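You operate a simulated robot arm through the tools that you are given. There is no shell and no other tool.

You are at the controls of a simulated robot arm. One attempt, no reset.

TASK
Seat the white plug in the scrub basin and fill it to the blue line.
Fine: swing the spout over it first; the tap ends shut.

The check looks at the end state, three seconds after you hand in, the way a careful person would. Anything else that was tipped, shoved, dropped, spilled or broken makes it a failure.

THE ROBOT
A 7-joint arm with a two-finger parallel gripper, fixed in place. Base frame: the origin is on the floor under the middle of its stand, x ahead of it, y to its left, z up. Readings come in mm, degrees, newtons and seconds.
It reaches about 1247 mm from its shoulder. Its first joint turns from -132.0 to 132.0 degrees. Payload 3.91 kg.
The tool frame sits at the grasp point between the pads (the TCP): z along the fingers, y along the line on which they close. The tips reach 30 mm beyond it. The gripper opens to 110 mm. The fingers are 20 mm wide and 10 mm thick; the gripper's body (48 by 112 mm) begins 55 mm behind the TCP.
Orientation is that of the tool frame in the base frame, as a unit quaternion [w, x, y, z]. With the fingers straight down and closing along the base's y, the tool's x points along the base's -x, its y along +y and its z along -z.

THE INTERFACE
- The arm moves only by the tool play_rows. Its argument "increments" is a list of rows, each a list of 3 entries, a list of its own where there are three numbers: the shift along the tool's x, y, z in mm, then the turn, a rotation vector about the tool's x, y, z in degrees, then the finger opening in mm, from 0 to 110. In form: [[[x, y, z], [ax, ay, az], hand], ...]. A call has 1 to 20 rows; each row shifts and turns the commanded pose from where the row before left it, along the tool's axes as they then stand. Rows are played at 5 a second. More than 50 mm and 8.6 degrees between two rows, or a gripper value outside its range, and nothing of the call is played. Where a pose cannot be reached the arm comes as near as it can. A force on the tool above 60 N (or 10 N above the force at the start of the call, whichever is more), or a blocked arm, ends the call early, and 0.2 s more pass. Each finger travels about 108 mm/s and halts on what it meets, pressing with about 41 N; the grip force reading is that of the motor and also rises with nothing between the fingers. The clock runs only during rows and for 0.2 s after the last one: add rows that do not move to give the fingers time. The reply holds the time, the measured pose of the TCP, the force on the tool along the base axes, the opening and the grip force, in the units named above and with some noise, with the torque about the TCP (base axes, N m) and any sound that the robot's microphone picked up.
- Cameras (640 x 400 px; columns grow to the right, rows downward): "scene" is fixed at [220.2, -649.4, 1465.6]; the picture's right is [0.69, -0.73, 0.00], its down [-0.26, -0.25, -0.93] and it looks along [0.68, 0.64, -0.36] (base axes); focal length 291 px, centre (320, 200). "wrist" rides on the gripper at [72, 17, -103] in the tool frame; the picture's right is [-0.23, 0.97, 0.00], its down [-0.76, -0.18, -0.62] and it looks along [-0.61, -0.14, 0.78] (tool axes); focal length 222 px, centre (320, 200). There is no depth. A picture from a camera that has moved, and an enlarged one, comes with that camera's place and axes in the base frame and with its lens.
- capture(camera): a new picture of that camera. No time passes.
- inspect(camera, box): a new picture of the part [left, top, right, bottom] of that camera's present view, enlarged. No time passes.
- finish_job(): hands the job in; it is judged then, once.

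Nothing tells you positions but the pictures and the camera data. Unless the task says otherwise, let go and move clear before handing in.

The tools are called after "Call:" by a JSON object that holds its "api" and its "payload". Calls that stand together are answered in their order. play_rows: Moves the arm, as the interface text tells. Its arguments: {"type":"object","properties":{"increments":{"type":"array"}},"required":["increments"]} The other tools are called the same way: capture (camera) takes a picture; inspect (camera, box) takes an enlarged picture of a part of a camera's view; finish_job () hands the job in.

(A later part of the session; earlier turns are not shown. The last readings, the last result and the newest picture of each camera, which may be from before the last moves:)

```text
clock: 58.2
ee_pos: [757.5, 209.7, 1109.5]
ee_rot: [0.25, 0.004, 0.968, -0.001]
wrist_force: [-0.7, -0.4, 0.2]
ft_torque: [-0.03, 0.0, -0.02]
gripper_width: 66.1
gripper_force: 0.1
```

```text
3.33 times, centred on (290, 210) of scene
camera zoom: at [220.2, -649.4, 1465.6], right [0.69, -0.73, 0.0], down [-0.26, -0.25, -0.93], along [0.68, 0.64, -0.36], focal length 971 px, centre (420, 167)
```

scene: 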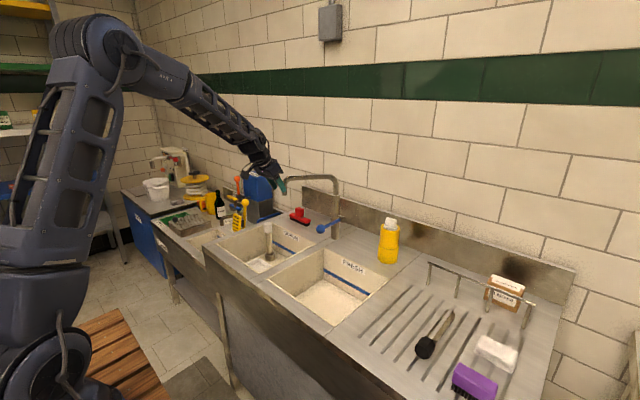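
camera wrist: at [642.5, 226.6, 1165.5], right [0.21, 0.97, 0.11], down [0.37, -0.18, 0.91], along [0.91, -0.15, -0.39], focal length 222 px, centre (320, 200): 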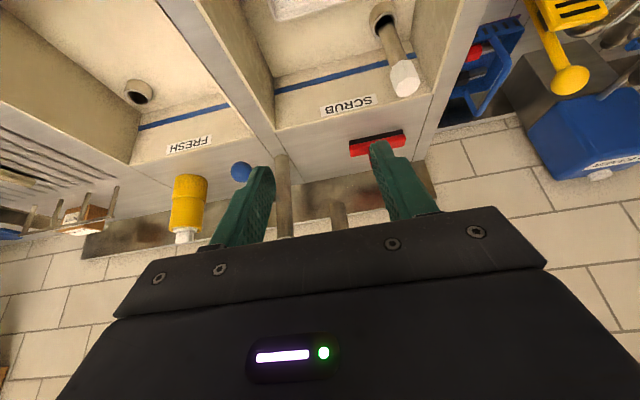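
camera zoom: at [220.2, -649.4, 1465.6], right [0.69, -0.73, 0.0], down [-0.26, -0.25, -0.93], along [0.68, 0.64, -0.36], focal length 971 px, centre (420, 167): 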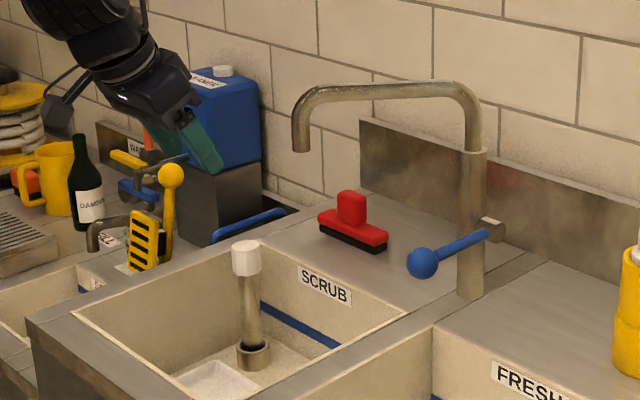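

Spout is placed. Now I study the lever's hinge before touching it.

Call:
{"api": "inspect", "payload": {"camera": "scene", "box": [308, 195, 348, 245]}}

Call:
{"api": "inspect", "payload": {"camera": "wrist", "box": [215, 130, 375, 240]}}

```text
8.00 times, centred on (328, 220) of scene
camera zoom: at [220.2, -649.4, 1465.6], right [0.69, -0.73, 0.0], down [-0.26, -0.25, -0.93], along [0.68, 0.64, -0.36], focal length 2330 px, centre (256, 40)
```

zoom: 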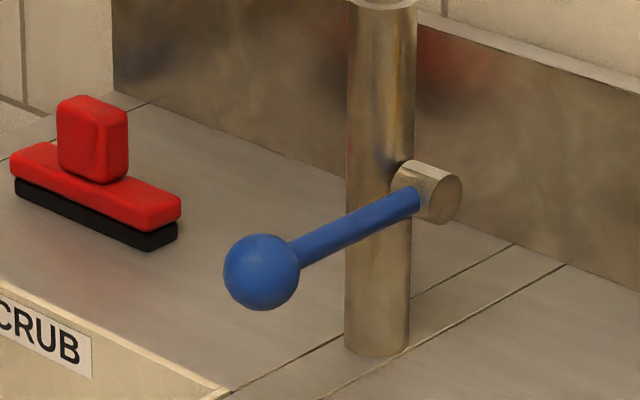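

```text
3.64 times, centred on (295, 185) of wrist
camera zoom: at [642.5, 226.6, 1165.5], right [0.21, 0.97, 0.11], down [0.37, -0.18, 0.91], along [0.91, -0.15, -0.39], focal length 808 px, centre (411, 254)
```

zoom: 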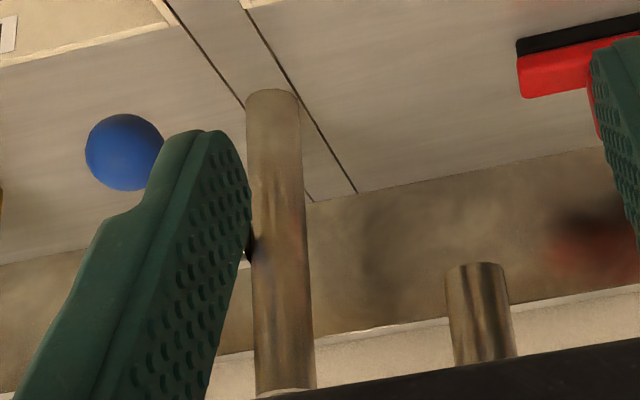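

The lever is a rod on a horizontal boss (axis along y), so it tips up/down. I'll go in front of the ball, with the fingers ready to grip it along y, and re-measure it from close by.

Call:
{"api": "play_rows", "payload": {"increments": [[[-19, -33.5, 8.2], [0, 0, 0], 80], [[-19, -33.5, 8.2], [0, 0, 0], 80], [[-19, -33.5, 8.2], [0, 0, 0], 80], [[-19, -33.5, 8.2], [0, 0, 0], 80], [[-19, -33.5, 8.2], [0, 0, 0], 80], [[0, 0, 0], [0, 0, 0], 80]]}}

Call:
{"api": "capture", "payload": {"camera": "wrist"}}

Call:
{"api": "inspect", "payload": {"camera": "wrist", "box": [240, 60, 420, 220]}}

```text
clock: 59.6
ee_pos: [861.0, 39.2, 1117.0]
ee_rot: [0.25, 0.003, 0.968, 0.0]
wrist_force: [0.0, 0.1, 0.7]
ft_torque: [-0.02, 0.0, 0.03]
gripper_width: 80.2
gripper_force: 0.1
```

```text
taken
camera wrist: at [745.7, 56.3, 1174.2], right [0.2, 0.97, 0.11], down [0.36, -0.18, 0.91], along [0.91, -0.15, -0.39], focal length 222 px, centre (320, 200)
```

wrist: 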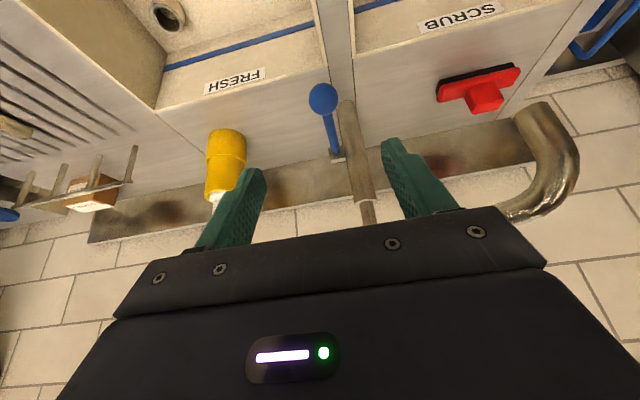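

```text
2.50 times, centred on (330, 140) of wrist
camera zoom: at [745.7, 56.3, 1174.2], right [0.2, 0.97, 0.11], down [0.36, -0.18, 0.91], along [0.91, -0.15, -0.39], focal length 555 px, centre (295, 350)
```

zoom: 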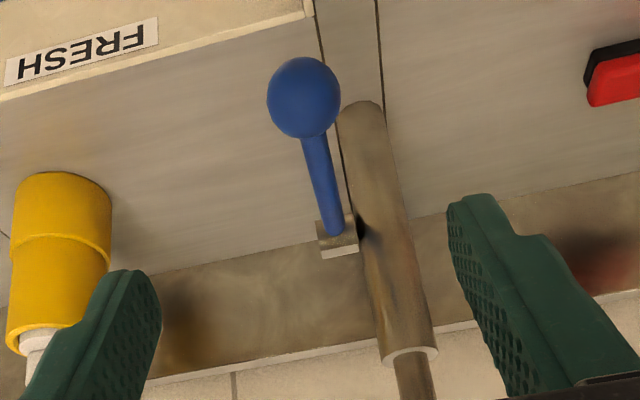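

Ball confirmed near (955, 42, 950), radius 19. Approaching along the finger axis with the ball between the open fingers.

Call:
{"api": "play_rows", "payload": {"increments": [[[0, 0.7, 23], [0, 0, 0], 80], [[0, 0.7, 23], [0, 0, 0], 80], [[0, 0.7, 23], [0, 0, 0], 80], [[0, 0.7, 23], [0, 0, 0], 80], [[0, 0, 25], [0, 0, 0], 80], [[0, 0, 25], [0, 0, 0], 80], [[0, 0, 0], [0, 0, 0], 80]]}}

Call:
{"api": "capture", "payload": {"camera": "wrist"}}

Call:
{"api": "inspect", "payload": {"camera": "scene", "box": [260, 160, 380, 260]}}

```text
clock: 61.2
ee_pos: [929.0, 40.7, 993.9]
ee_rot: [0.249, 0.003, 0.968, 0.0]
wrist_force: [-0.6, -0.2, -0.2]
ft_torque: [0.02, 0.01, 0.01]
gripper_width: 80.1
gripper_force: 0.0
```

```text
taken
camera wrist: at [815.0, 58.9, 1049.7], right [0.2, 0.97, 0.11], down [0.36, -0.18, 0.91], along [0.91, -0.15, -0.39], focal length 222 px, centre (320, 200)
```

wrist: 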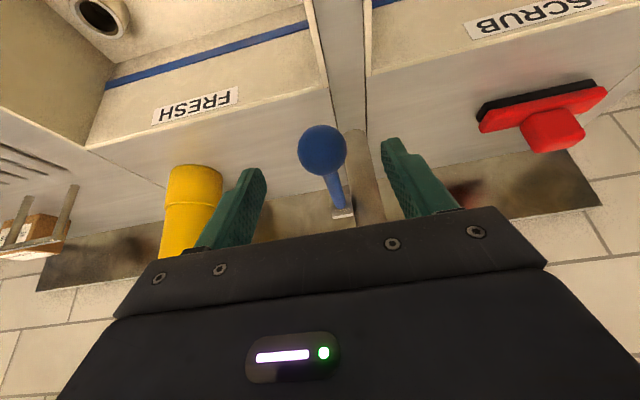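

```text
4.00 times, centred on (320, 210) of scene
camera zoom: at [220.2, -649.4, 1465.6], right [0.69, -0.73, 0.0], down [-0.26, -0.25, -0.93], along [0.68, 0.64, -0.36], focal length 1165 px, centre (320, 160)
```

zoom: 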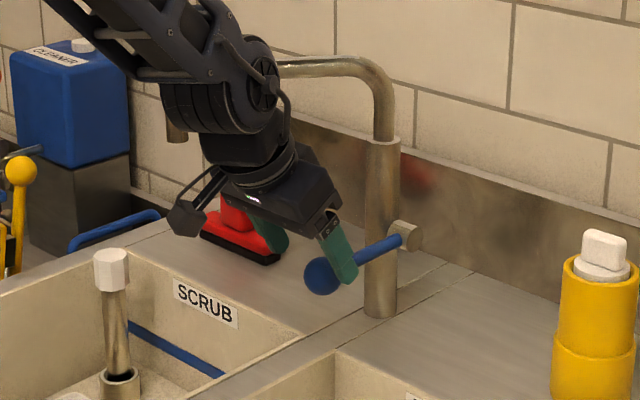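

Call:
{"api": "play_rows", "payload": {"increments": [[[0, 0.7, 17], [0, 0, 0], 80], [[0, 0.6, 17], [0, 0, 0], 80], [[0, 0, 16], [0, 0, 0], 80], [[0, 0, 0], [0, 0, 0], 80]]}}

Call:
{"api": "capture", "payload": {"camera": "wrist"}}

Call:
{"api": "inspect", "payload": {"camera": "scene", "box": [280, 190, 360, 250]}}

```text
clock: 62.2
ee_pos: [953.4, 43.6, 950.9]
ee_rot: [0.25, 0.004, 0.968, 0.0]
wrist_force: [-1.1, 0.3, 0.7]
ft_torque: [0.0, 0.0, 0.02]
gripper_width: 80.1
gripper_force: 0.1
```

```text
taken
camera wrist: at [839.0, 60.5, 1005.7], right [0.2, 0.97, 0.11], down [0.36, -0.18, 0.91], along [0.91, -0.15, -0.39], focal length 222 px, centre (320, 200)
```

wrist: 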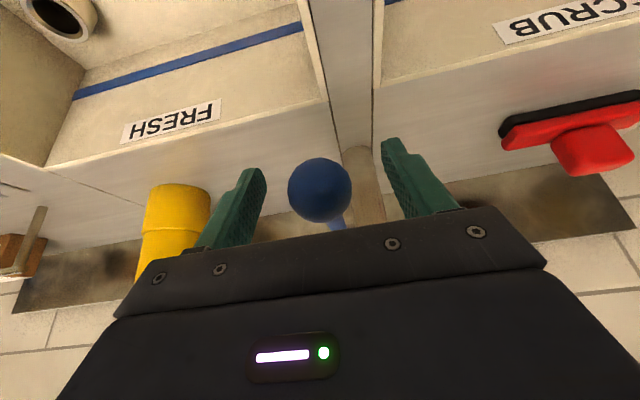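

```text
6.67 times, centred on (320, 220) of scene
camera zoom: at [220.2, -649.4, 1465.6], right [0.69, -0.73, 0.0], down [-0.26, -0.25, -0.93], along [0.68, 0.64, -0.36], focal length 1941 px, centre (320, 67)
```

zoom: 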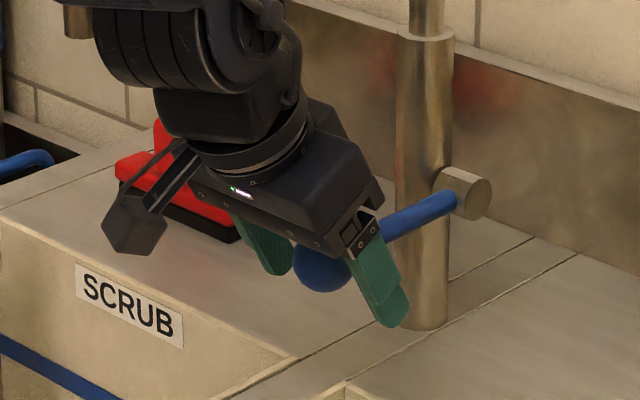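

Ball is exactly at the grasp point. Closing gently on it.

Call:
{"api": "play_rows", "payload": {"increments": [[[0, 0, 0], [0, 0, 0], 60], [[0, 0, 0], [0, 0, 0], 46], [[0, 0, 0], [0, 0, 0], 38], [[0, 0, 0], [0, 0, 0], 33], [[0, 0, 0], [0, 0, 0], 33]]}}

Call:
{"api": "inspect", "payload": {"camera": "scene", "box": [280, 190, 360, 250]}}

```text
clock: 63.4
ee_pos: [953.0, 43.3, 949.6]
ee_rot: [0.249, 0.003, 0.968, 0.0]
wrist_force: [-0.7, -1.6, 0.2]
ft_torque: [0.05, 0.03, 0.03]
gripper_width: 33.3
gripper_force: 0.7
```

```text
6.67 times, centred on (320, 220) of scene
camera zoom: at [220.2, -649.4, 1465.6], right [0.69, -0.73, 0.0], down [-0.26, -0.25, -0.93], along [0.68, 0.64, -0.36], focal length 1941 px, centre (320, 67)
```

zoom: 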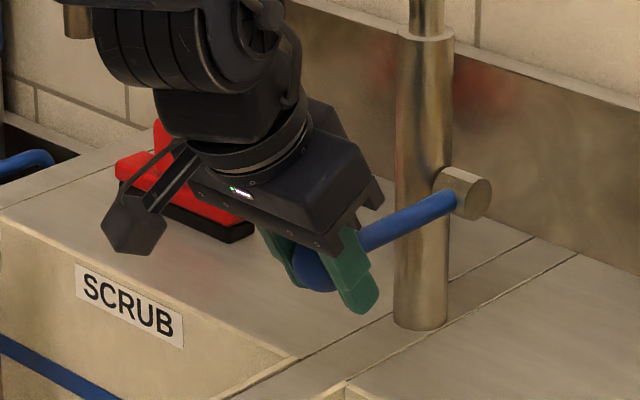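

Call:
{"api": "play_rows", "payload": {"increments": [[[0, 0, 0], [0, 0, 0], 30], [[0, 0, 0], [0, 0, 0], 27], [[0, 0, 0], [0, 0, 0], 24], [[0, 0, 0], [0, 0, 0], 24]]}}

Call:
{"api": "capture", "payload": {"camera": "wrist"}}

```text
clock: 64.4
ee_pos: [953.0, 43.2, 951.2]
ee_rot: [0.249, 0.003, 0.968, 0.0]
wrist_force: [-1.2, -8.1, 0.1]
ft_torque: [-0.22, -0.02, 0.69]
gripper_width: 32.2
gripper_force: 44.9
```

```text
taken
camera wrist: at [838.9, 60.1, 1005.7], right [0.21, 0.97, 0.11], down [0.37, -0.18, 0.91], along [0.91, -0.15, -0.39], focal length 222 px, centre (320, 200)
```

wrist: 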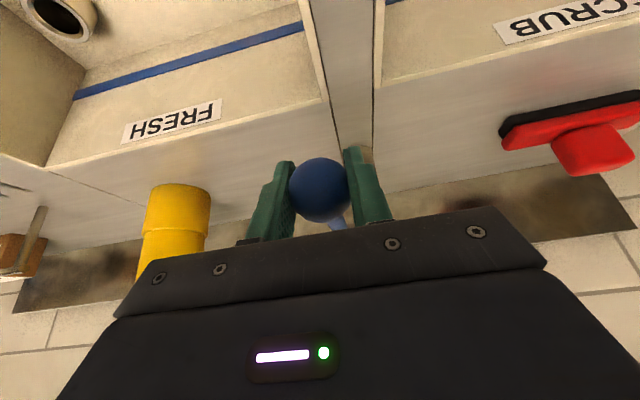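

Gripped at 32 mm with a slight sideways load. I'll null that, then lift the lever a few degrees as a test.

Call:
{"api": "play_rows", "payload": {"increments": [[[0, -1.5, 0], [0, 0, 0], 24], [[-2.3, 0, -4], [0, 0, 0], 24], [[-2.3, 0, -4], [0, 0, 0], 24]]}}

Call:
{"api": "inspect", "payload": {"camera": "scene", "box": [230, 150, 390, 270]}}

```text
clock: 65.2
ee_pos: [953.4, 43.0, 957.8]
ee_rot: [0.249, 0.002, 0.969, 0.001]
wrist_force: [9.1, 7.2, -10.7]
ft_torque: [-0.62, 1.21, 0.33]
gripper_width: 31.8
gripper_force: 45.1
```

```text
3.33 times, centred on (310, 210) of scene
camera zoom: at [220.2, -649.4, 1465.6], right [0.69, -0.73, 0.0], down [-0.26, -0.25, -0.93], along [0.68, 0.64, -0.36], focal length 971 px, centre (353, 167)
```

zoom: 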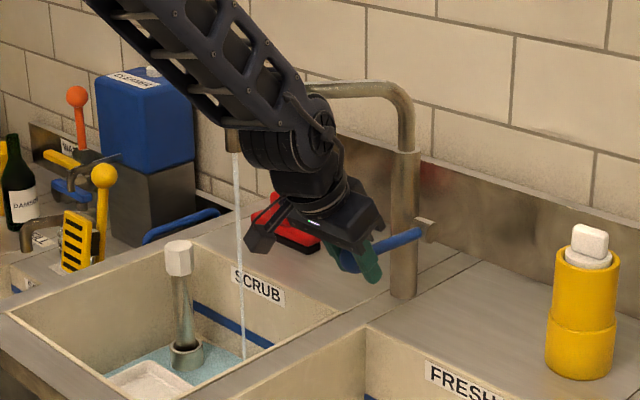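

Water flows from the spout into the scrub basin already at a small lift — lifting opens it. Checking the level right away.

Call:
{"api": "inspect", "payload": {"camera": "scene", "box": [210, 215, 322, 285]}}

Call:
{"api": "inspect", "payload": {"camera": "scene", "box": [254, 232, 302, 267]}}

```text
5.71 times, centred on (266, 250) of scene
camera zoom: at [220.2, -649.4, 1465.6], right [0.69, -0.73, 0.0], down [-0.26, -0.25, -0.93], along [0.68, 0.64, -0.36], focal length 1664 px, centre (629, -86)
```

zoom: 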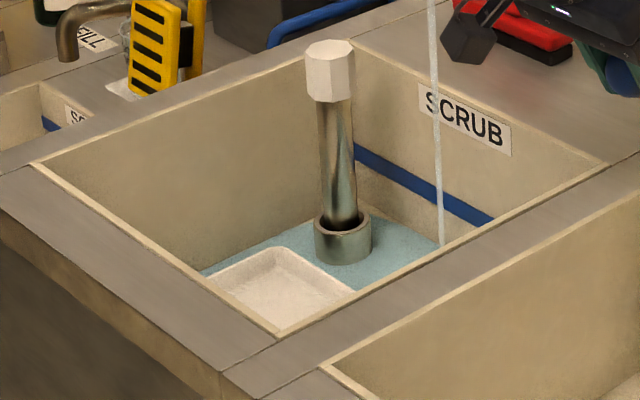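

```text
11.43 times, centred on (278, 250) of scene
camera zoom: at [220.2, -649.4, 1465.6], right [0.69, -0.73, 0.0], down [-0.26, -0.25, -0.93], along [0.68, 0.64, -0.36], focal length 3328 px, centre (800, -366)
```

zoom: 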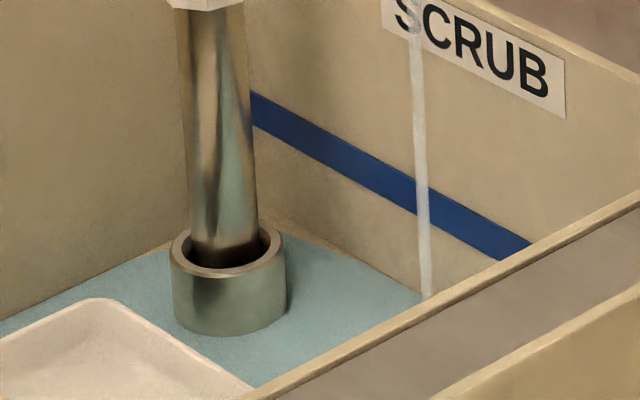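

A thin layer is pooling and the plug is holding. I'll hold the lever here and sample the level over short intervals.

Call:
{"api": "play_rows", "payload": {"increments": [[[0, 0, 0], [0, 0, 0], 24], [[0, 0, 0], [0, 0, 0], 24], [[0, 0, 0], [0, 0, 0], 24], [[0, 0, 0], [0, 0, 0], 24]]}}

Call:
{"api": "inspect", "payload": {"camera": "scene", "box": [254, 232, 302, 267]}}

```text
clock: 66.2
ee_pos: [953.9, 43.2, 959.1]
ee_rot: [0.249, 0.002, 0.968, 0.0]
wrist_force: [3.5, 15.5, -11.8]
ft_torque: [-0.3, 1.26, 0.13]
gripper_width: 32.1
gripper_force: 45.2
```

```text
11.43 times, centred on (278, 250) of scene
camera zoom: at [220.2, -649.4, 1465.6], right [0.69, -0.73, 0.0], down [-0.26, -0.25, -0.93], along [0.68, 0.64, -0.36], focal length 3328 px, centre (800, -366)
```

zoom: 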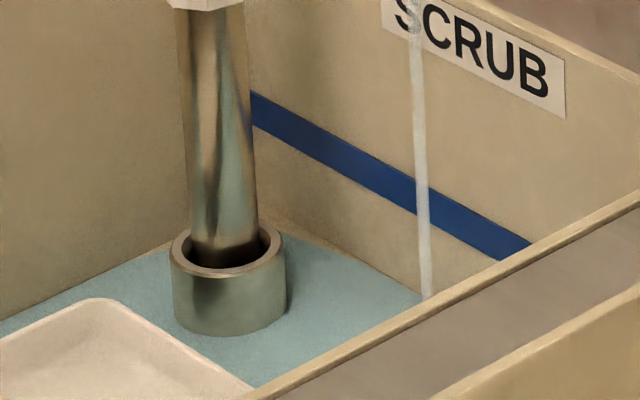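

Rise is slow at this opening. I'll correct the sideways preload and lift the lever further, to about 20°, watching the stream.

Call:
{"api": "play_rows", "payload": {"increments": [[[-5.9, 0.9, -6.7], [0, 0, 0], 24], [[-5.9, 0, -6.7], [0, 0, 0], 24], [[-5.9, 0, -6.7], [0, 0, 0], 24], [[-5.9, 0, -6.7], [0, 0, 0], 24]]}}

Call:
{"api": "inspect", "payload": {"camera": "scene", "box": [230, 150, 390, 270]}}

Call:
{"api": "inspect", "payload": {"camera": "scene", "box": [254, 232, 302, 267]}}

```text
clock: 67.2
ee_pos: [961.9, 42.6, 993.6]
ee_rot: [0.25, 0.003, 0.968, 0.0]
wrist_force: [2.7, 13.2, -11.8]
ft_torque: [-0.57, 1.25, 0.44]
gripper_width: 32.1
gripper_force: 44.9
```

```text
3.33 times, centred on (310, 210) of scene
camera zoom: at [220.2, -649.4, 1465.6], right [0.69, -0.73, 0.0], down [-0.26, -0.25, -0.93], along [0.68, 0.64, -0.36], focal length 971 px, centre (353, 167)
```

zoom: 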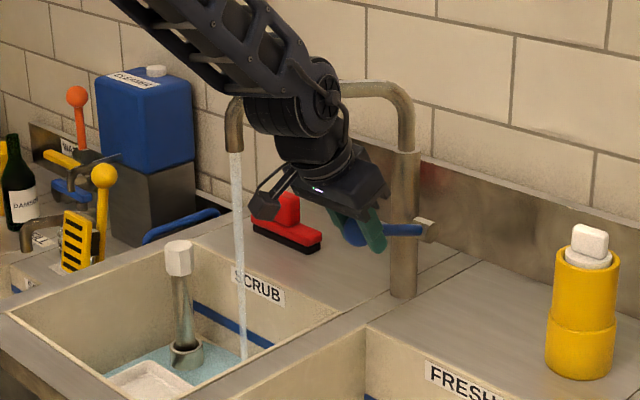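

```text
11.43 times, centred on (278, 250) of scene
camera zoom: at [220.2, -649.4, 1465.6], right [0.69, -0.73, 0.0], down [-0.26, -0.25, -0.93], along [0.68, 0.64, -0.36], focal length 3328 px, centre (800, -366)
```

zoom: 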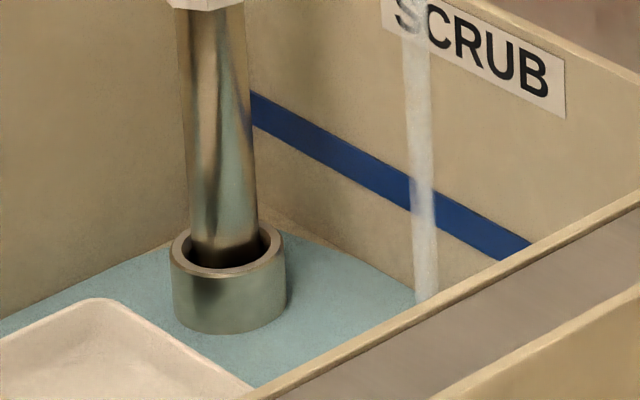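

Call:
{"api": "play_rows", "payload": {"increments": [[[0, 0.8, 0], [0, 0, 0], 24], [[0, 0, 0], [0, 0, 0], 24], [[0, 0, 0], [0, 0, 0], 24], [[0, 0, 0], [0, 0, 0], 24], [[0, 0, 0], [0, 0, 0], 24], [[0, 0, 0], [0, 0, 0], 24], [[0, 0, 0], [0, 0, 0], 24], [[0, 0, 0], [0, 0, 0], 24], [[0, 0, 0], [0, 0, 0], 24]]}}

Call:
{"api": "inspect", "payload": {"camera": "scene", "box": [254, 232, 302, 267]}}

```text
clock: 69.2
ee_pos: [960.5, 42.2, 994.5]
ee_rot: [0.25, 0.003, 0.968, 0.0]
wrist_force: [17.5, -0.7, -2.7]
ft_torque: [-0.48, -0.51, 0.37]
gripper_width: 32.0
gripper_force: 45.2
```

```text
11.43 times, centred on (278, 250) of scene
camera zoom: at [220.2, -649.4, 1465.6], right [0.69, -0.73, 0.0], down [-0.26, -0.25, -0.93], along [0.68, 0.64, -0.36], focal length 3328 px, centre (800, -366)
```

zoom: 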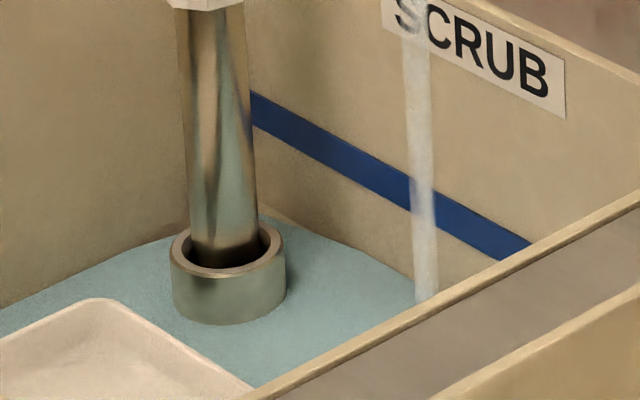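

Rising about 3 mm/s; the blue line is roughly 45 mm above the floor. Holding the lever for another 3 s, with a small x correction.

Call:
{"api": "play_rows", "payload": {"increments": [[[-1.2, 0, 0.7], [0, 0, 0], 24], [[0, 0, 0], [0, 0, 0], 24], [[0, 0, 0], [0, 0, 0], 24], [[0, 0, 0], [0, 0, 0], 24], [[0, 0, 0], [0, 0, 0], 24], [[0, 0, 0], [0, 0, 0], 24], [[0, 0, 0], [0, 0, 0], 24], [[0, 0, 0], [0, 0, 0], 24], [[0, 0, 0], [0, 0, 0], 24], [[0, 0, 0], [0, 0, 0], 24], [[0, 0, 0], [0, 0, 0], 24], [[0, 0, 0], [0, 0, 0], 24], [[0, 0, 0], [0, 0, 0], 24], [[0, 0, 0], [0, 0, 0], 24]]}}

Call:
{"api": "inspect", "payload": {"camera": "scene", "box": [254, 232, 302, 267]}}

Call:
{"api": "inspect", "payload": {"camera": "scene", "box": [200, 200, 340, 290]}}

```text
clock: 72.2
ee_pos: [962.1, 42.8, 995.5]
ee_rot: [0.249, 0.003, 0.969, 0.0]
wrist_force: [-17.5, -8.5, -0.4]
ft_torque: [-0.47, 0.79, 0.32]
gripper_width: 31.9
gripper_force: 44.7
```

```text
11.43 times, centred on (278, 250) of scene
camera zoom: at [220.2, -649.4, 1465.6], right [0.69, -0.73, 0.0], down [-0.26, -0.25, -0.93], along [0.68, 0.64, -0.36], focal length 3328 px, centre (800, -366)
```

zoom: 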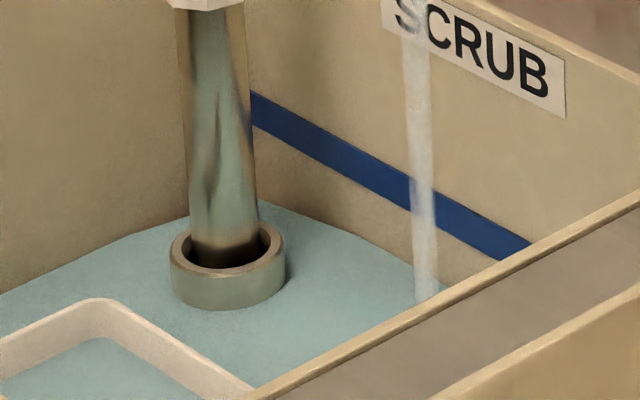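

```text
4.44 times, centred on (270, 245) of scene
camera zoom: at [220.2, -649.4, 1465.6], right [0.69, -0.73, 0.0], down [-0.26, -0.25, -0.93], along [0.68, 0.64, -0.36], focal length 1294 px, centre (542, 0)
```

zoom: 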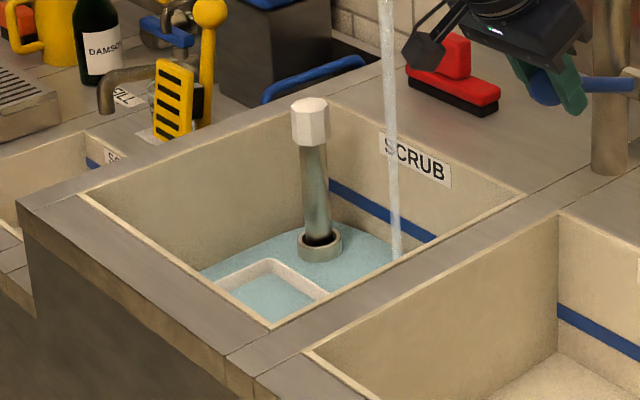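

Call:
{"api": "play_rows", "payload": {"increments": [[[0.6, 0.3, -0.3], [0, 0, 0], 24], [[0, 0, 0], [0, 0, 0], 24], [[0, 0, 0], [0, 0, 0], 24], [[0, 0, 0], [0, 0, 0], 24], [[0, 0, 0], [0, 0, 0], 24], [[0, 0, 0], [0, 0, 0], 24], [[0, 0, 0], [0, 0, 0], 24], [[0, 0, 0], [0, 0, 0], 24], [[0, 0, 0], [0, 0, 0], 24], [[0, 0, 0], [0, 0, 0], 24], [[0, 0, 0], [0, 0, 0], 24], [[0, 0, 0], [0, 0, 0], 24], [[0, 0, 0], [0, 0, 0], 24], [[0, 0, 0], [0, 0, 0], 24], [[0, 0, 0], [0, 0, 0], 24], [[0, 0, 0], [0, 0, 0], 24], [[0, 0, 0], [0, 0, 0], 24], [[0, 0, 0], [0, 0, 0], 24], [[0, 0, 0], [0, 0, 0], 24], [[0, 0, 0], [0, 0, 0], 24]]}}

Call:
{"api": "inspect", "payload": {"camera": "scene", "box": [254, 232, 302, 267]}}

Call:
{"api": "capture", "payload": {"camera": "scene"}}

```text
clock: 76.4
ee_pos: [961.1, 42.3, 995.1]
ee_rot: [0.25, 0.003, 0.968, 0.0]
wrist_force: [0.0, -10.3, -1.1]
ft_torque: [-0.49, 0.05, 0.36]
gripper_width: 32.0
gripper_force: 45.4
```

```text
11.43 times, centred on (278, 250) of scene
camera zoom: at [220.2, -649.4, 1465.6], right [0.69, -0.73, 0.0], down [-0.26, -0.25, -0.93], along [0.68, 0.64, -0.36], focal length 3328 px, centre (800, -366)
```

zoom: 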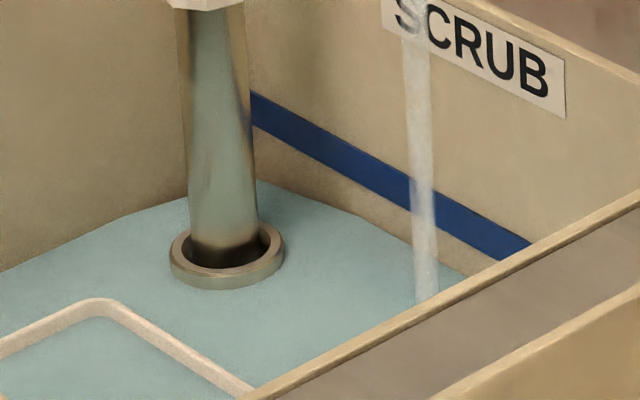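

```text
taken
```

scene: 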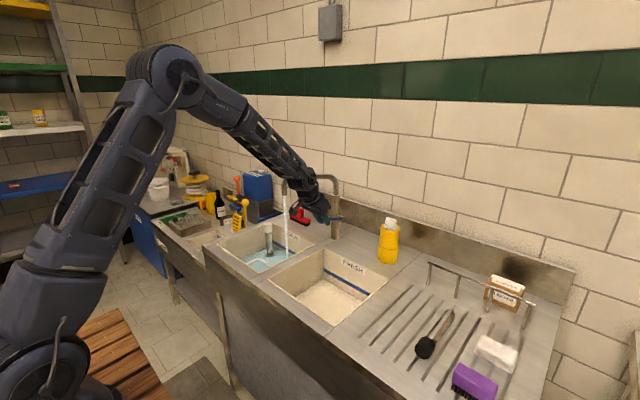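

Level is at ~25 mm, just under the collar rim; the band's centre is about 30 mm higher. Continuing.

Call:
{"api": "play_rows", "payload": {"increments": [[[0, 0.5, 0], [0, 0, 0], 24], [[0, 0, 0], [0, 0, 0], 24], [[0, 0, 0], [0, 0, 0], 24], [[0, 0, 0], [0, 0, 0], 24], [[0, 0, 0], [0, 0, 0], 24], [[0, 0, 0], [0, 0, 0], 24], [[0, 0, 0], [0, 0, 0], 24], [[0, 0, 0], [0, 0, 0], 24], [[0, 0, 0], [0, 0, 0], 24], [[0, 0, 0], [0, 0, 0], 24], [[0, 0, 0], [0, 0, 0], 24], [[0, 0, 0], [0, 0, 0], 24], [[0, 0, 0], [0, 0, 0], 24], [[0, 0, 0], [0, 0, 0], 24], [[0, 0, 0], [0, 0, 0], 24], [[0, 0, 0], [0, 0, 0], 24], [[0, 0, 0], [0, 0, 0], 24], [[0, 0, 0], [0, 0, 0], 24], [[0, 0, 0], [0, 0, 0], 24], [[0, 0, 0], [0, 0, 0], 24]]}}

Call:
{"api": "inspect", "payload": {"camera": "scene", "box": [254, 232, 302, 267]}}

```text
clock: 80.6
ee_pos: [960.5, 42.6, 994.7]
ee_rot: [0.249, 0.004, 0.968, -0.001]
wrist_force: [5.4, -25.6, -3.9]
ft_torque: [-0.55, -0.01, 0.37]
gripper_width: 31.9
gripper_force: 45.0
```

```text
11.43 times, centred on (278, 250) of scene
camera zoom: at [220.2, -649.4, 1465.6], right [0.69, -0.73, 0.0], down [-0.26, -0.25, -0.93], along [0.68, 0.64, -0.36], focal length 3328 px, centre (800, -366)
```

zoom: 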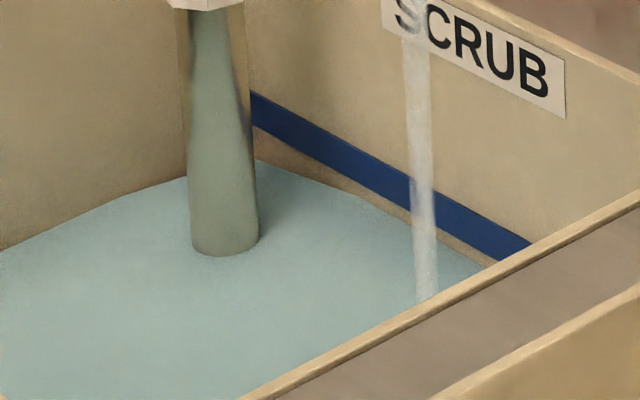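

Water now covers the collar and still rises, about 10 mm below the band's lower edge. Another 3 s with the side load relaxed.

Call:
{"api": "play_rows", "payload": {"increments": [[[0, -0.9, 0], [0, 0, 0], 24], [[0, 0, 0], [0, 0, 0], 24], [[0, 0, 0], [0, 0, 0], 24], [[0, 0, 0], [0, 0, 0], 24], [[0, 0, 0], [0, 0, 0], 24], [[0, 0, 0], [0, 0, 0], 24], [[0, 0, 0], [0, 0, 0], 24], [[0, 0, 0], [0, 0, 0], 24], [[0, 0, 0], [0, 0, 0], 24], [[0, 0, 0], [0, 0, 0], 24], [[0, 0, 0], [0, 0, 0], 24], [[0, 0, 0], [0, 0, 0], 24], [[0, 0, 0], [0, 0, 0], 24], [[0, 0, 0], [0, 0, 0], 24]]}}

Call:
{"api": "inspect", "payload": {"camera": "scene", "box": [254, 232, 302, 267]}}

Call:
{"api": "inspect", "payload": {"camera": "scene", "box": [270, 234, 302, 256]}}

```text
clock: 83.6
ee_pos: [961.0, 43.7, 993.8]
ee_rot: [0.25, 0.003, 0.968, 0.0]
wrist_force: [6.4, -10.0, 2.3]
ft_torque: [-0.47, -0.59, 0.36]
gripper_width: 32.1
gripper_force: 45.5
```

```text
11.43 times, centred on (278, 250) of scene
camera zoom: at [220.2, -649.4, 1465.6], right [0.69, -0.73, 0.0], down [-0.26, -0.25, -0.93], along [0.68, 0.64, -0.36], focal length 3328 px, centre (800, -366)
```

zoom: 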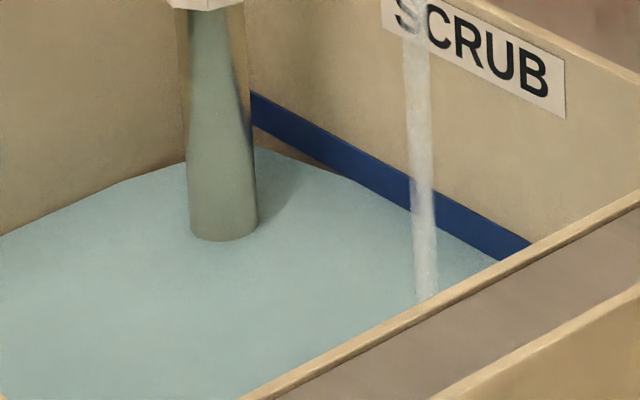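

```text
16.00 times, centred on (286, 245) of scene
camera zoom: at [220.2, -649.4, 1465.6], right [0.69, -0.73, 0.0], down [-0.26, -0.25, -0.93], along [0.68, 0.64, -0.36], focal length 4659 px, centre (864, -520)
```

zoom: 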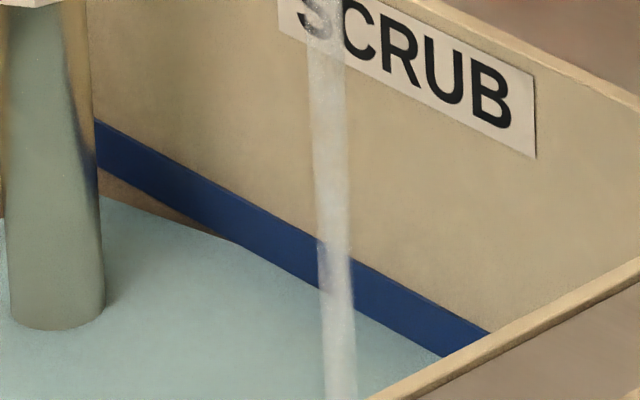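

The waterline is at the band's lower edge now. A short further fill, then check.

Call:
{"api": "play_rows", "payload": {"increments": [[[0, 0, 0], [0, 0, 0], 24], [[0, 0, 0], [0, 0, 0], 24], [[0, 0, 0], [0, 0, 0], 24], [[0, 0, 0], [0, 0, 0], 24], [[0, 0, 0], [0, 0, 0], 24], [[0, 0, 0], [0, 0, 0], 24], [[0, 0, 0], [0, 0, 0], 24]]}}

Call:
{"api": "inspect", "payload": {"camera": "scene", "box": [254, 232, 302, 267]}}

Call:
{"api": "inspect", "payload": {"camera": "scene", "box": [270, 234, 302, 256]}}

```text
clock: 85.2
ee_pos: [960.7, 42.7, 994.8]
ee_rot: [0.249, 0.004, 0.969, -0.001]
wrist_force: [5.3, -5.1, 2.4]
ft_torque: [-0.48, -0.59, 0.45]
gripper_width: 32.1
gripper_force: 44.7
```

```text
11.43 times, centred on (278, 250) of scene
camera zoom: at [220.2, -649.4, 1465.6], right [0.69, -0.73, 0.0], down [-0.26, -0.25, -0.93], along [0.68, 0.64, -0.36], focal length 3328 px, centre (800, -366)
```

zoom: 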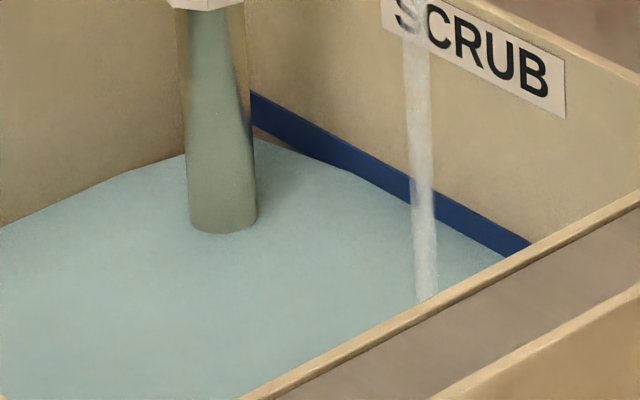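

```text
16.00 times, centred on (286, 245) of scene
camera zoom: at [220.2, -649.4, 1465.6], right [0.69, -0.73, 0.0], down [-0.26, -0.25, -0.93], along [0.68, 0.64, -0.36], focal length 4659 px, centre (864, -520)
```

zoom: 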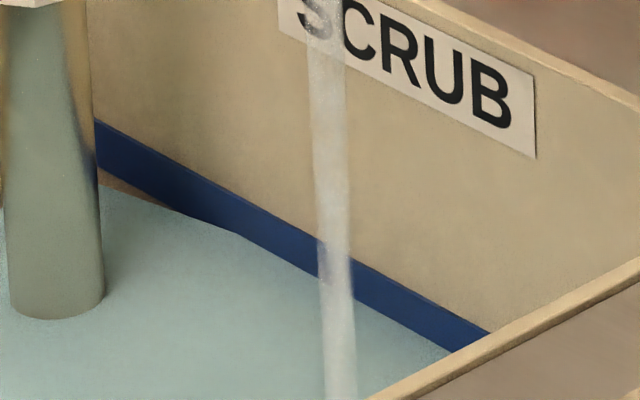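

Water covers about a quarter of the band's height (est. z≈737.6, band centre ≈742.5). One more second at this rate, then I close.

Call:
{"api": "play_rows", "payload": {"increments": [[[0, 0, 0], [0, 0, 0], 24], [[0, 0, 0], [0, 0, 0], 24], [[0, 0, 0], [0, 0, 0], 24], [[0, 0, 0], [0, 0, 0], 24]]}}

Call:
{"api": "inspect", "payload": {"camera": "scene", "box": [254, 232, 302, 267]}}

Call:
{"api": "inspect", "payload": {"camera": "scene", "box": [270, 234, 302, 256]}}

```text
clock: 86.2
ee_pos: [961.2, 43.3, 994.2]
ee_rot: [0.249, 0.003, 0.968, 0.0]
wrist_force: [6.4, -4.6, 0.2]
ft_torque: [-0.44, -0.53, 0.42]
gripper_width: 32.1
gripper_force: 45.4
```

```text
11.43 times, centred on (278, 250) of scene
camera zoom: at [220.2, -649.4, 1465.6], right [0.69, -0.73, 0.0], down [-0.26, -0.25, -0.93], along [0.68, 0.64, -0.36], focal length 3328 px, centre (800, -366)
```

zoom: 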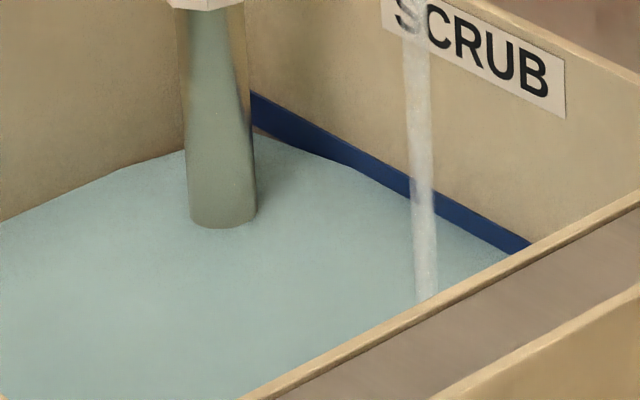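

```text
16.00 times, centred on (286, 245) of scene
camera zoom: at [220.2, -649.4, 1465.6], right [0.69, -0.73, 0.0], down [-0.26, -0.25, -0.93], along [0.68, 0.64, -0.36], focal length 4659 px, centre (864, -520)
```

zoom: 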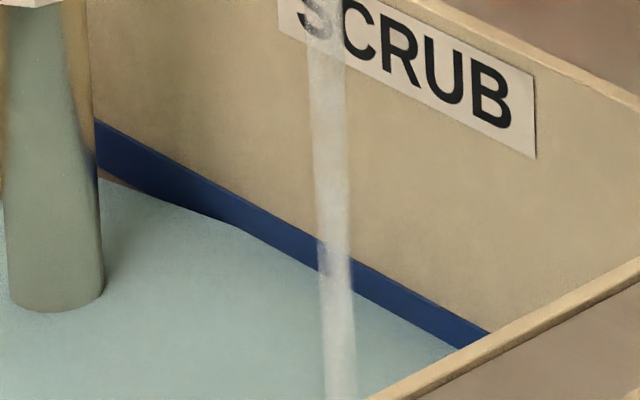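

Nearly mid-band. Closing the lever now back to its start position.

Call:
{"api": "play_rows", "payload": {"increments": [[[7, 0, 8.7], [0, 0, 0], 24], [[7, 0, 8.7], [0, 0, 0], 24], [[7, 0, 8.7], [0, 0, 0], 24], [[7, 0, 8.7], [0, 0, 0], 24], [[0.7, 0, 1.3], [0, 0, 0], 24], [[0, 0, 0], [0, 0, 0], 24]]}}

Call:
{"api": "inspect", "payload": {"camera": "scene", "box": [230, 150, 390, 270]}}

Call:
{"api": "inspect", "payload": {"camera": "scene", "box": [270, 234, 302, 256]}}

```text
clock: 87.6
ee_pos: [953.3, 42.8, 949.9]
ee_rot: [0.25, 0.003, 0.968, 0.0]
wrist_force: [16.6, 8.1, 9.4]
ft_torque: [-0.14, -1.24, 0.4]
gripper_width: 32.0
gripper_force: 45.1
```

```text
3.33 times, centred on (310, 210) of scene
camera zoom: at [220.2, -649.4, 1465.6], right [0.69, -0.73, 0.0], down [-0.26, -0.25, -0.93], along [0.68, 0.64, -0.36], focal length 971 px, centre (353, 167)
```

zoom: 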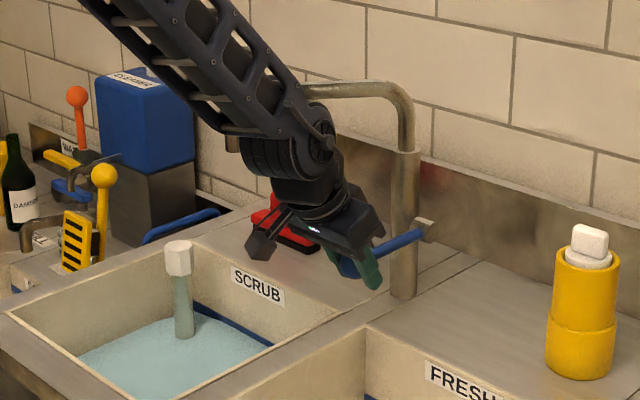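

```text
16.00 times, centred on (286, 245) of scene
camera zoom: at [220.2, -649.4, 1465.6], right [0.69, -0.73, 0.0], down [-0.26, -0.25, -0.93], along [0.68, 0.64, -0.36], focal length 4659 px, centre (864, -520)
```

zoom: 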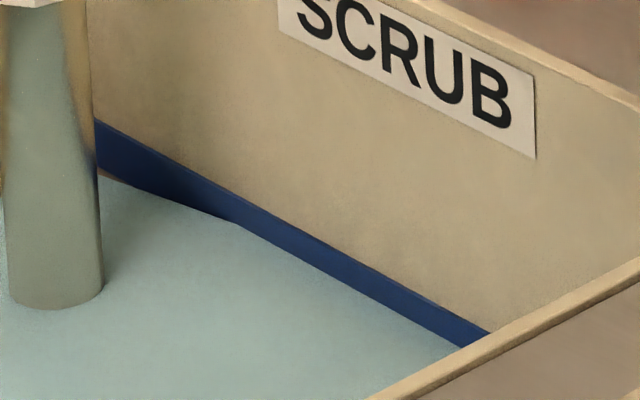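

The stream has stopped with the waterline about mid-band, and the lever is back on its stop. I'll watch the level for a couple of seconds while still holding.

Call:
{"api": "play_rows", "payload": {"increments": [[[-1.2, -0.4, 0.8], [0, 0, 0], 24], [[0, 0, 0], [0, 0, 0], 24], [[0, 0, 0], [0, 0, 0], 24], [[0, 0, 0], [0, 0, 0], 24], [[0, 0, 0], [0, 0, 0], 24], [[0, 0, 0], [0, 0, 0], 24], [[0, 0, 0], [0, 0, 0], 24], [[0, 0, 0], [0, 0, 0], 24], [[0, 0, 0], [0, 0, 0], 24], [[0, 0, 0], [0, 0, 0], 24]]}}

Call:
{"api": "inspect", "payload": {"camera": "scene", "box": [270, 234, 302, 256]}}

Call:
{"api": "inspect", "payload": {"camera": "scene", "box": [200, 170, 340, 290]}}

```text
clock: 89.8
ee_pos: [953.8, 43.1, 950.2]
ee_rot: [0.249, 0.003, 0.969, 0.0]
wrist_force: [-26.5, 16.8, 5.3]
ft_torque: [-0.08, 0.46, 0.56]
gripper_width: 32.2
gripper_force: 45.0
```

```text
16.00 times, centred on (286, 245) of scene
camera zoom: at [220.2, -649.4, 1465.6], right [0.69, -0.73, 0.0], down [-0.26, -0.25, -0.93], along [0.68, 0.64, -0.36], focal length 4659 px, centre (864, -520)
```

zoom: 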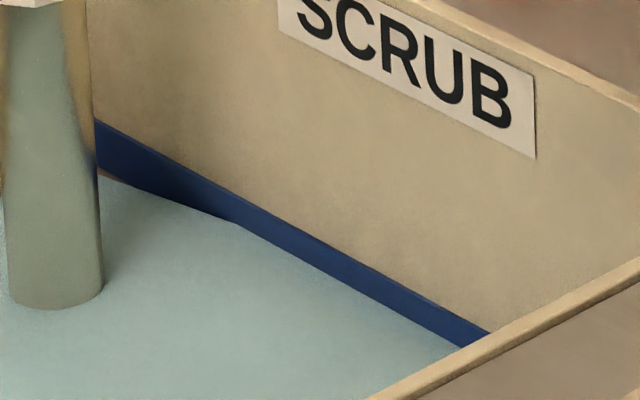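

```text
3.33 times, centred on (270, 230) of scene
camera zoom: at [220.2, -649.4, 1465.6], right [0.69, -0.73, 0.0], down [-0.26, -0.25, -0.93], along [0.68, 0.64, -0.36], focal length 971 px, centre (487, 100)
```

zoom: 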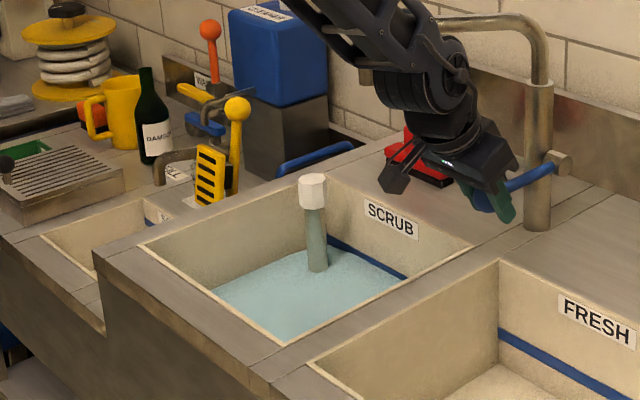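

The level holds steady. Releasing the lever: first relax the side loads, then open the fingers.

Call:
{"api": "play_rows", "payload": {"increments": [[[0.6, 0.8, -0.3], [0, 0, 0], 24], [[0, 0, 0], [0, 0, 0], 30], [[0, 0, 0], [0, 0, 0], 36], [[0, 0, 0], [0, 0, 0], 46], [[0, 0, 0], [0, 0, 0], 60], [[0, 0, 0], [0, 0, 0], 76], [[0, 0, 0], [0, 0, 0], 76]]}}

Call:
{"api": "inspect", "payload": {"camera": "scene", "box": [230, 150, 390, 270]}}

Call:
{"api": "capture", "payload": {"camera": "wrist"}}

```text
clock: 91.4
ee_pos: [954.0, 42.5, 949.1]
ee_rot: [0.249, 0.003, 0.968, 0.0]
wrist_force: [0.1, 0.2, -0.2]
ft_torque: [0.0, -0.03, 0.0]
gripper_width: 75.9
gripper_force: 0.0
```

```text
3.33 times, centred on (310, 210) of scene
camera zoom: at [220.2, -649.4, 1465.6], right [0.69, -0.73, 0.0], down [-0.26, -0.25, -0.93], along [0.68, 0.64, -0.36], focal length 971 px, centre (353, 167)
```

zoom: 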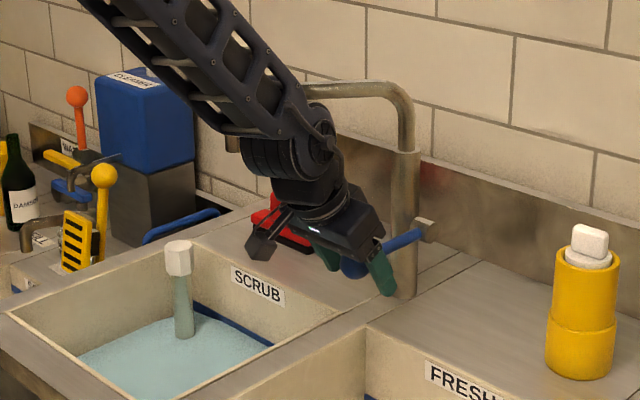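

```text
taken
camera wrist: at [839.3, 60.1, 1005.4], right [0.21, 0.97, 0.11], down [0.36, -0.18, 0.91], along [0.91, -0.15, -0.39], focal length 222 px, centre (320, 200)
```

wrist: 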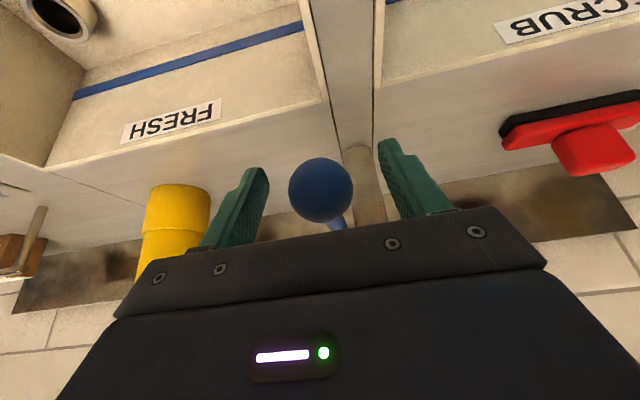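

The lever stays at its closed position, no water running. Backing off along the finger axis.

Call:
{"api": "play_rows", "payload": {"increments": [[[0, 0, -20], [0, 0, 0], 76], [[0, 0, -25], [0, 0, 0], 76], [[0, 0, -30], [0, 0, 0], 76], [[0, 0, -35], [0, 0, 0], 76], [[0, 0, -35], [0, 0, 0], 76], [[30, 0, -30], [0, 0, 0], 76], [[30, 0, -30], [0, 0, 0], 76]]}}

Call:
{"api": "capture", "payload": {"camera": "scene"}}

Call:
{"api": "inspect", "payload": {"camera": "scene", "box": [230, 150, 390, 270]}}

Call:
{"api": "inspect", "payload": {"camera": "scene", "box": [270, 234, 302, 256]}}

Call:
{"api": "capture", "payload": {"camera": "wrist"}}

```text
clock: 93.0
ee_pos: [800.7, 44.2, 1099.7]
ee_rot: [0.249, 0.003, 0.968, 0.001]
wrist_force: [0.6, -0.3, -0.4]
ft_torque: [-0.01, 0.04, 0.0]
gripper_width: 76.3
gripper_force: 0.0
```

```text
taken
```

scene: 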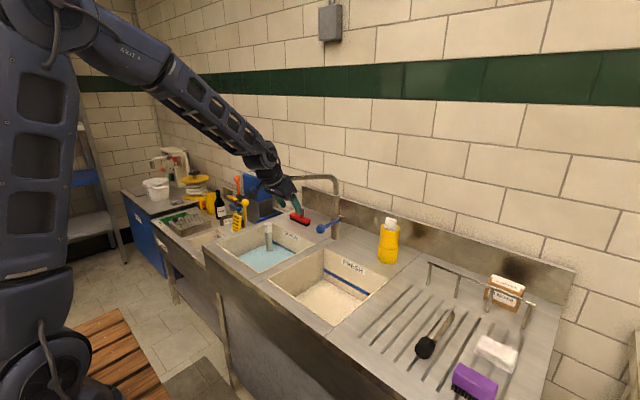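

```text
3.33 times, centred on (310, 210) of scene
camera zoom: at [220.2, -649.4, 1465.6], right [0.69, -0.73, 0.0], down [-0.26, -0.25, -0.93], along [0.68, 0.64, -0.36], focal length 971 px, centre (353, 167)
```

zoom: 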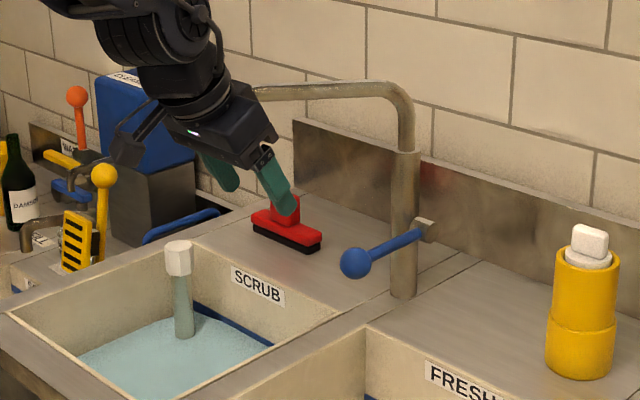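

```text
16.00 times, centred on (286, 245) of scene
camera zoom: at [220.2, -649.4, 1465.6], right [0.69, -0.73, 0.0], down [-0.26, -0.25, -0.93], along [0.68, 0.64, -0.36], focal length 4659 px, centre (864, -520)
```

zoom: 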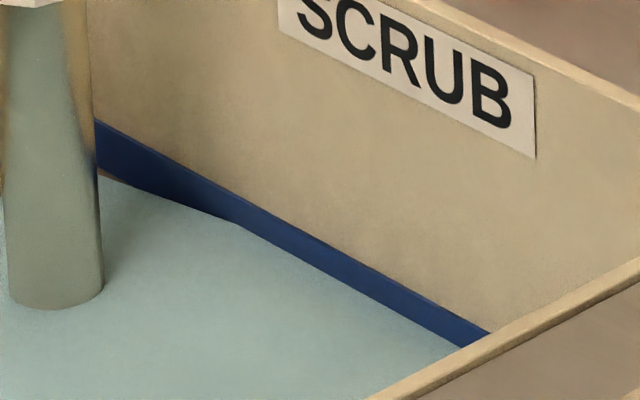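

```text
taken
camera wrist: at [686.9, 61.5, 1155.8], right [0.21, 0.97, 0.11], down [0.37, -0.18, 0.91], along [0.91, -0.15, -0.39], focal length 222 px, centre (320, 200)
```

wrist: 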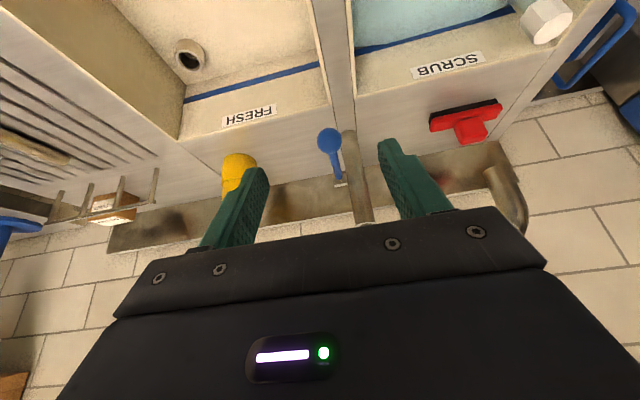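

Everything is steady. A second-angle check of the waterline against the band, comparing with the dry FRESH band.

Call:
{"api": "inspect", "payload": {"camera": "wrist", "box": [340, 0, 540, 100]}}

Call:
{"api": "inspect", "payload": {"camera": "wrist", "box": [350, 10, 430, 60]}}

Call:
{"api": "inspect", "payload": {"camera": "wrist", "box": [240, 45, 320, 95]}}

```text
3.20 times, centred on (440, 50) of wrist
camera zoom: at [686.9, 61.5, 1155.8], right [0.21, 0.97, 0.11], down [0.37, -0.18, 0.91], along [0.91, -0.15, -0.39], focal length 711 px, centre (-64, 680)
```

zoom: 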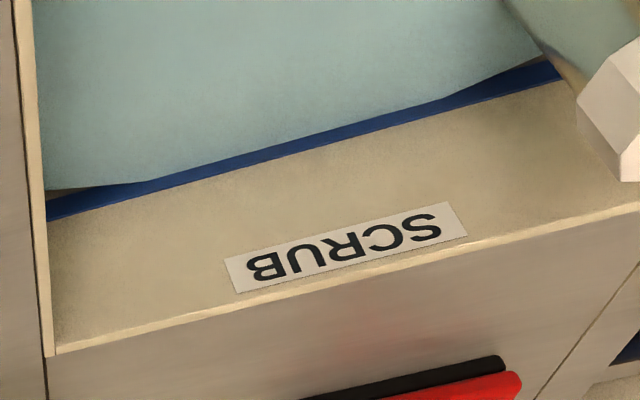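

```text
8.00 times, centred on (390, 35) of wrist
camera zoom: at [686.9, 61.5, 1155.8], right [0.21, 0.97, 0.11], down [0.37, -0.18, 0.91], along [0.91, -0.15, -0.39], focal length 1777 px, centre (-240, 1520)
```

zoom: 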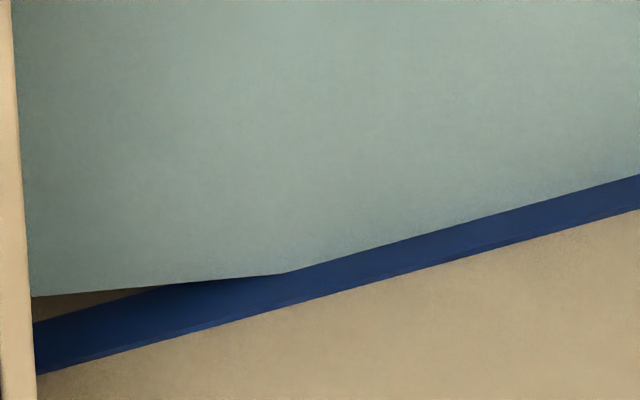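

```text
8.00 times, centred on (280, 70) of wrist
camera zoom: at [686.9, 61.5, 1155.8], right [0.21, 0.97, 0.11], down [0.37, -0.18, 0.91], along [0.91, -0.15, -0.39], focal length 1777 px, centre (640, 1240)
```

zoom: 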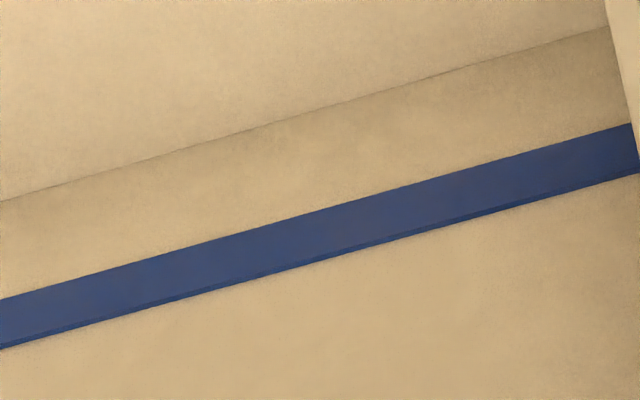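

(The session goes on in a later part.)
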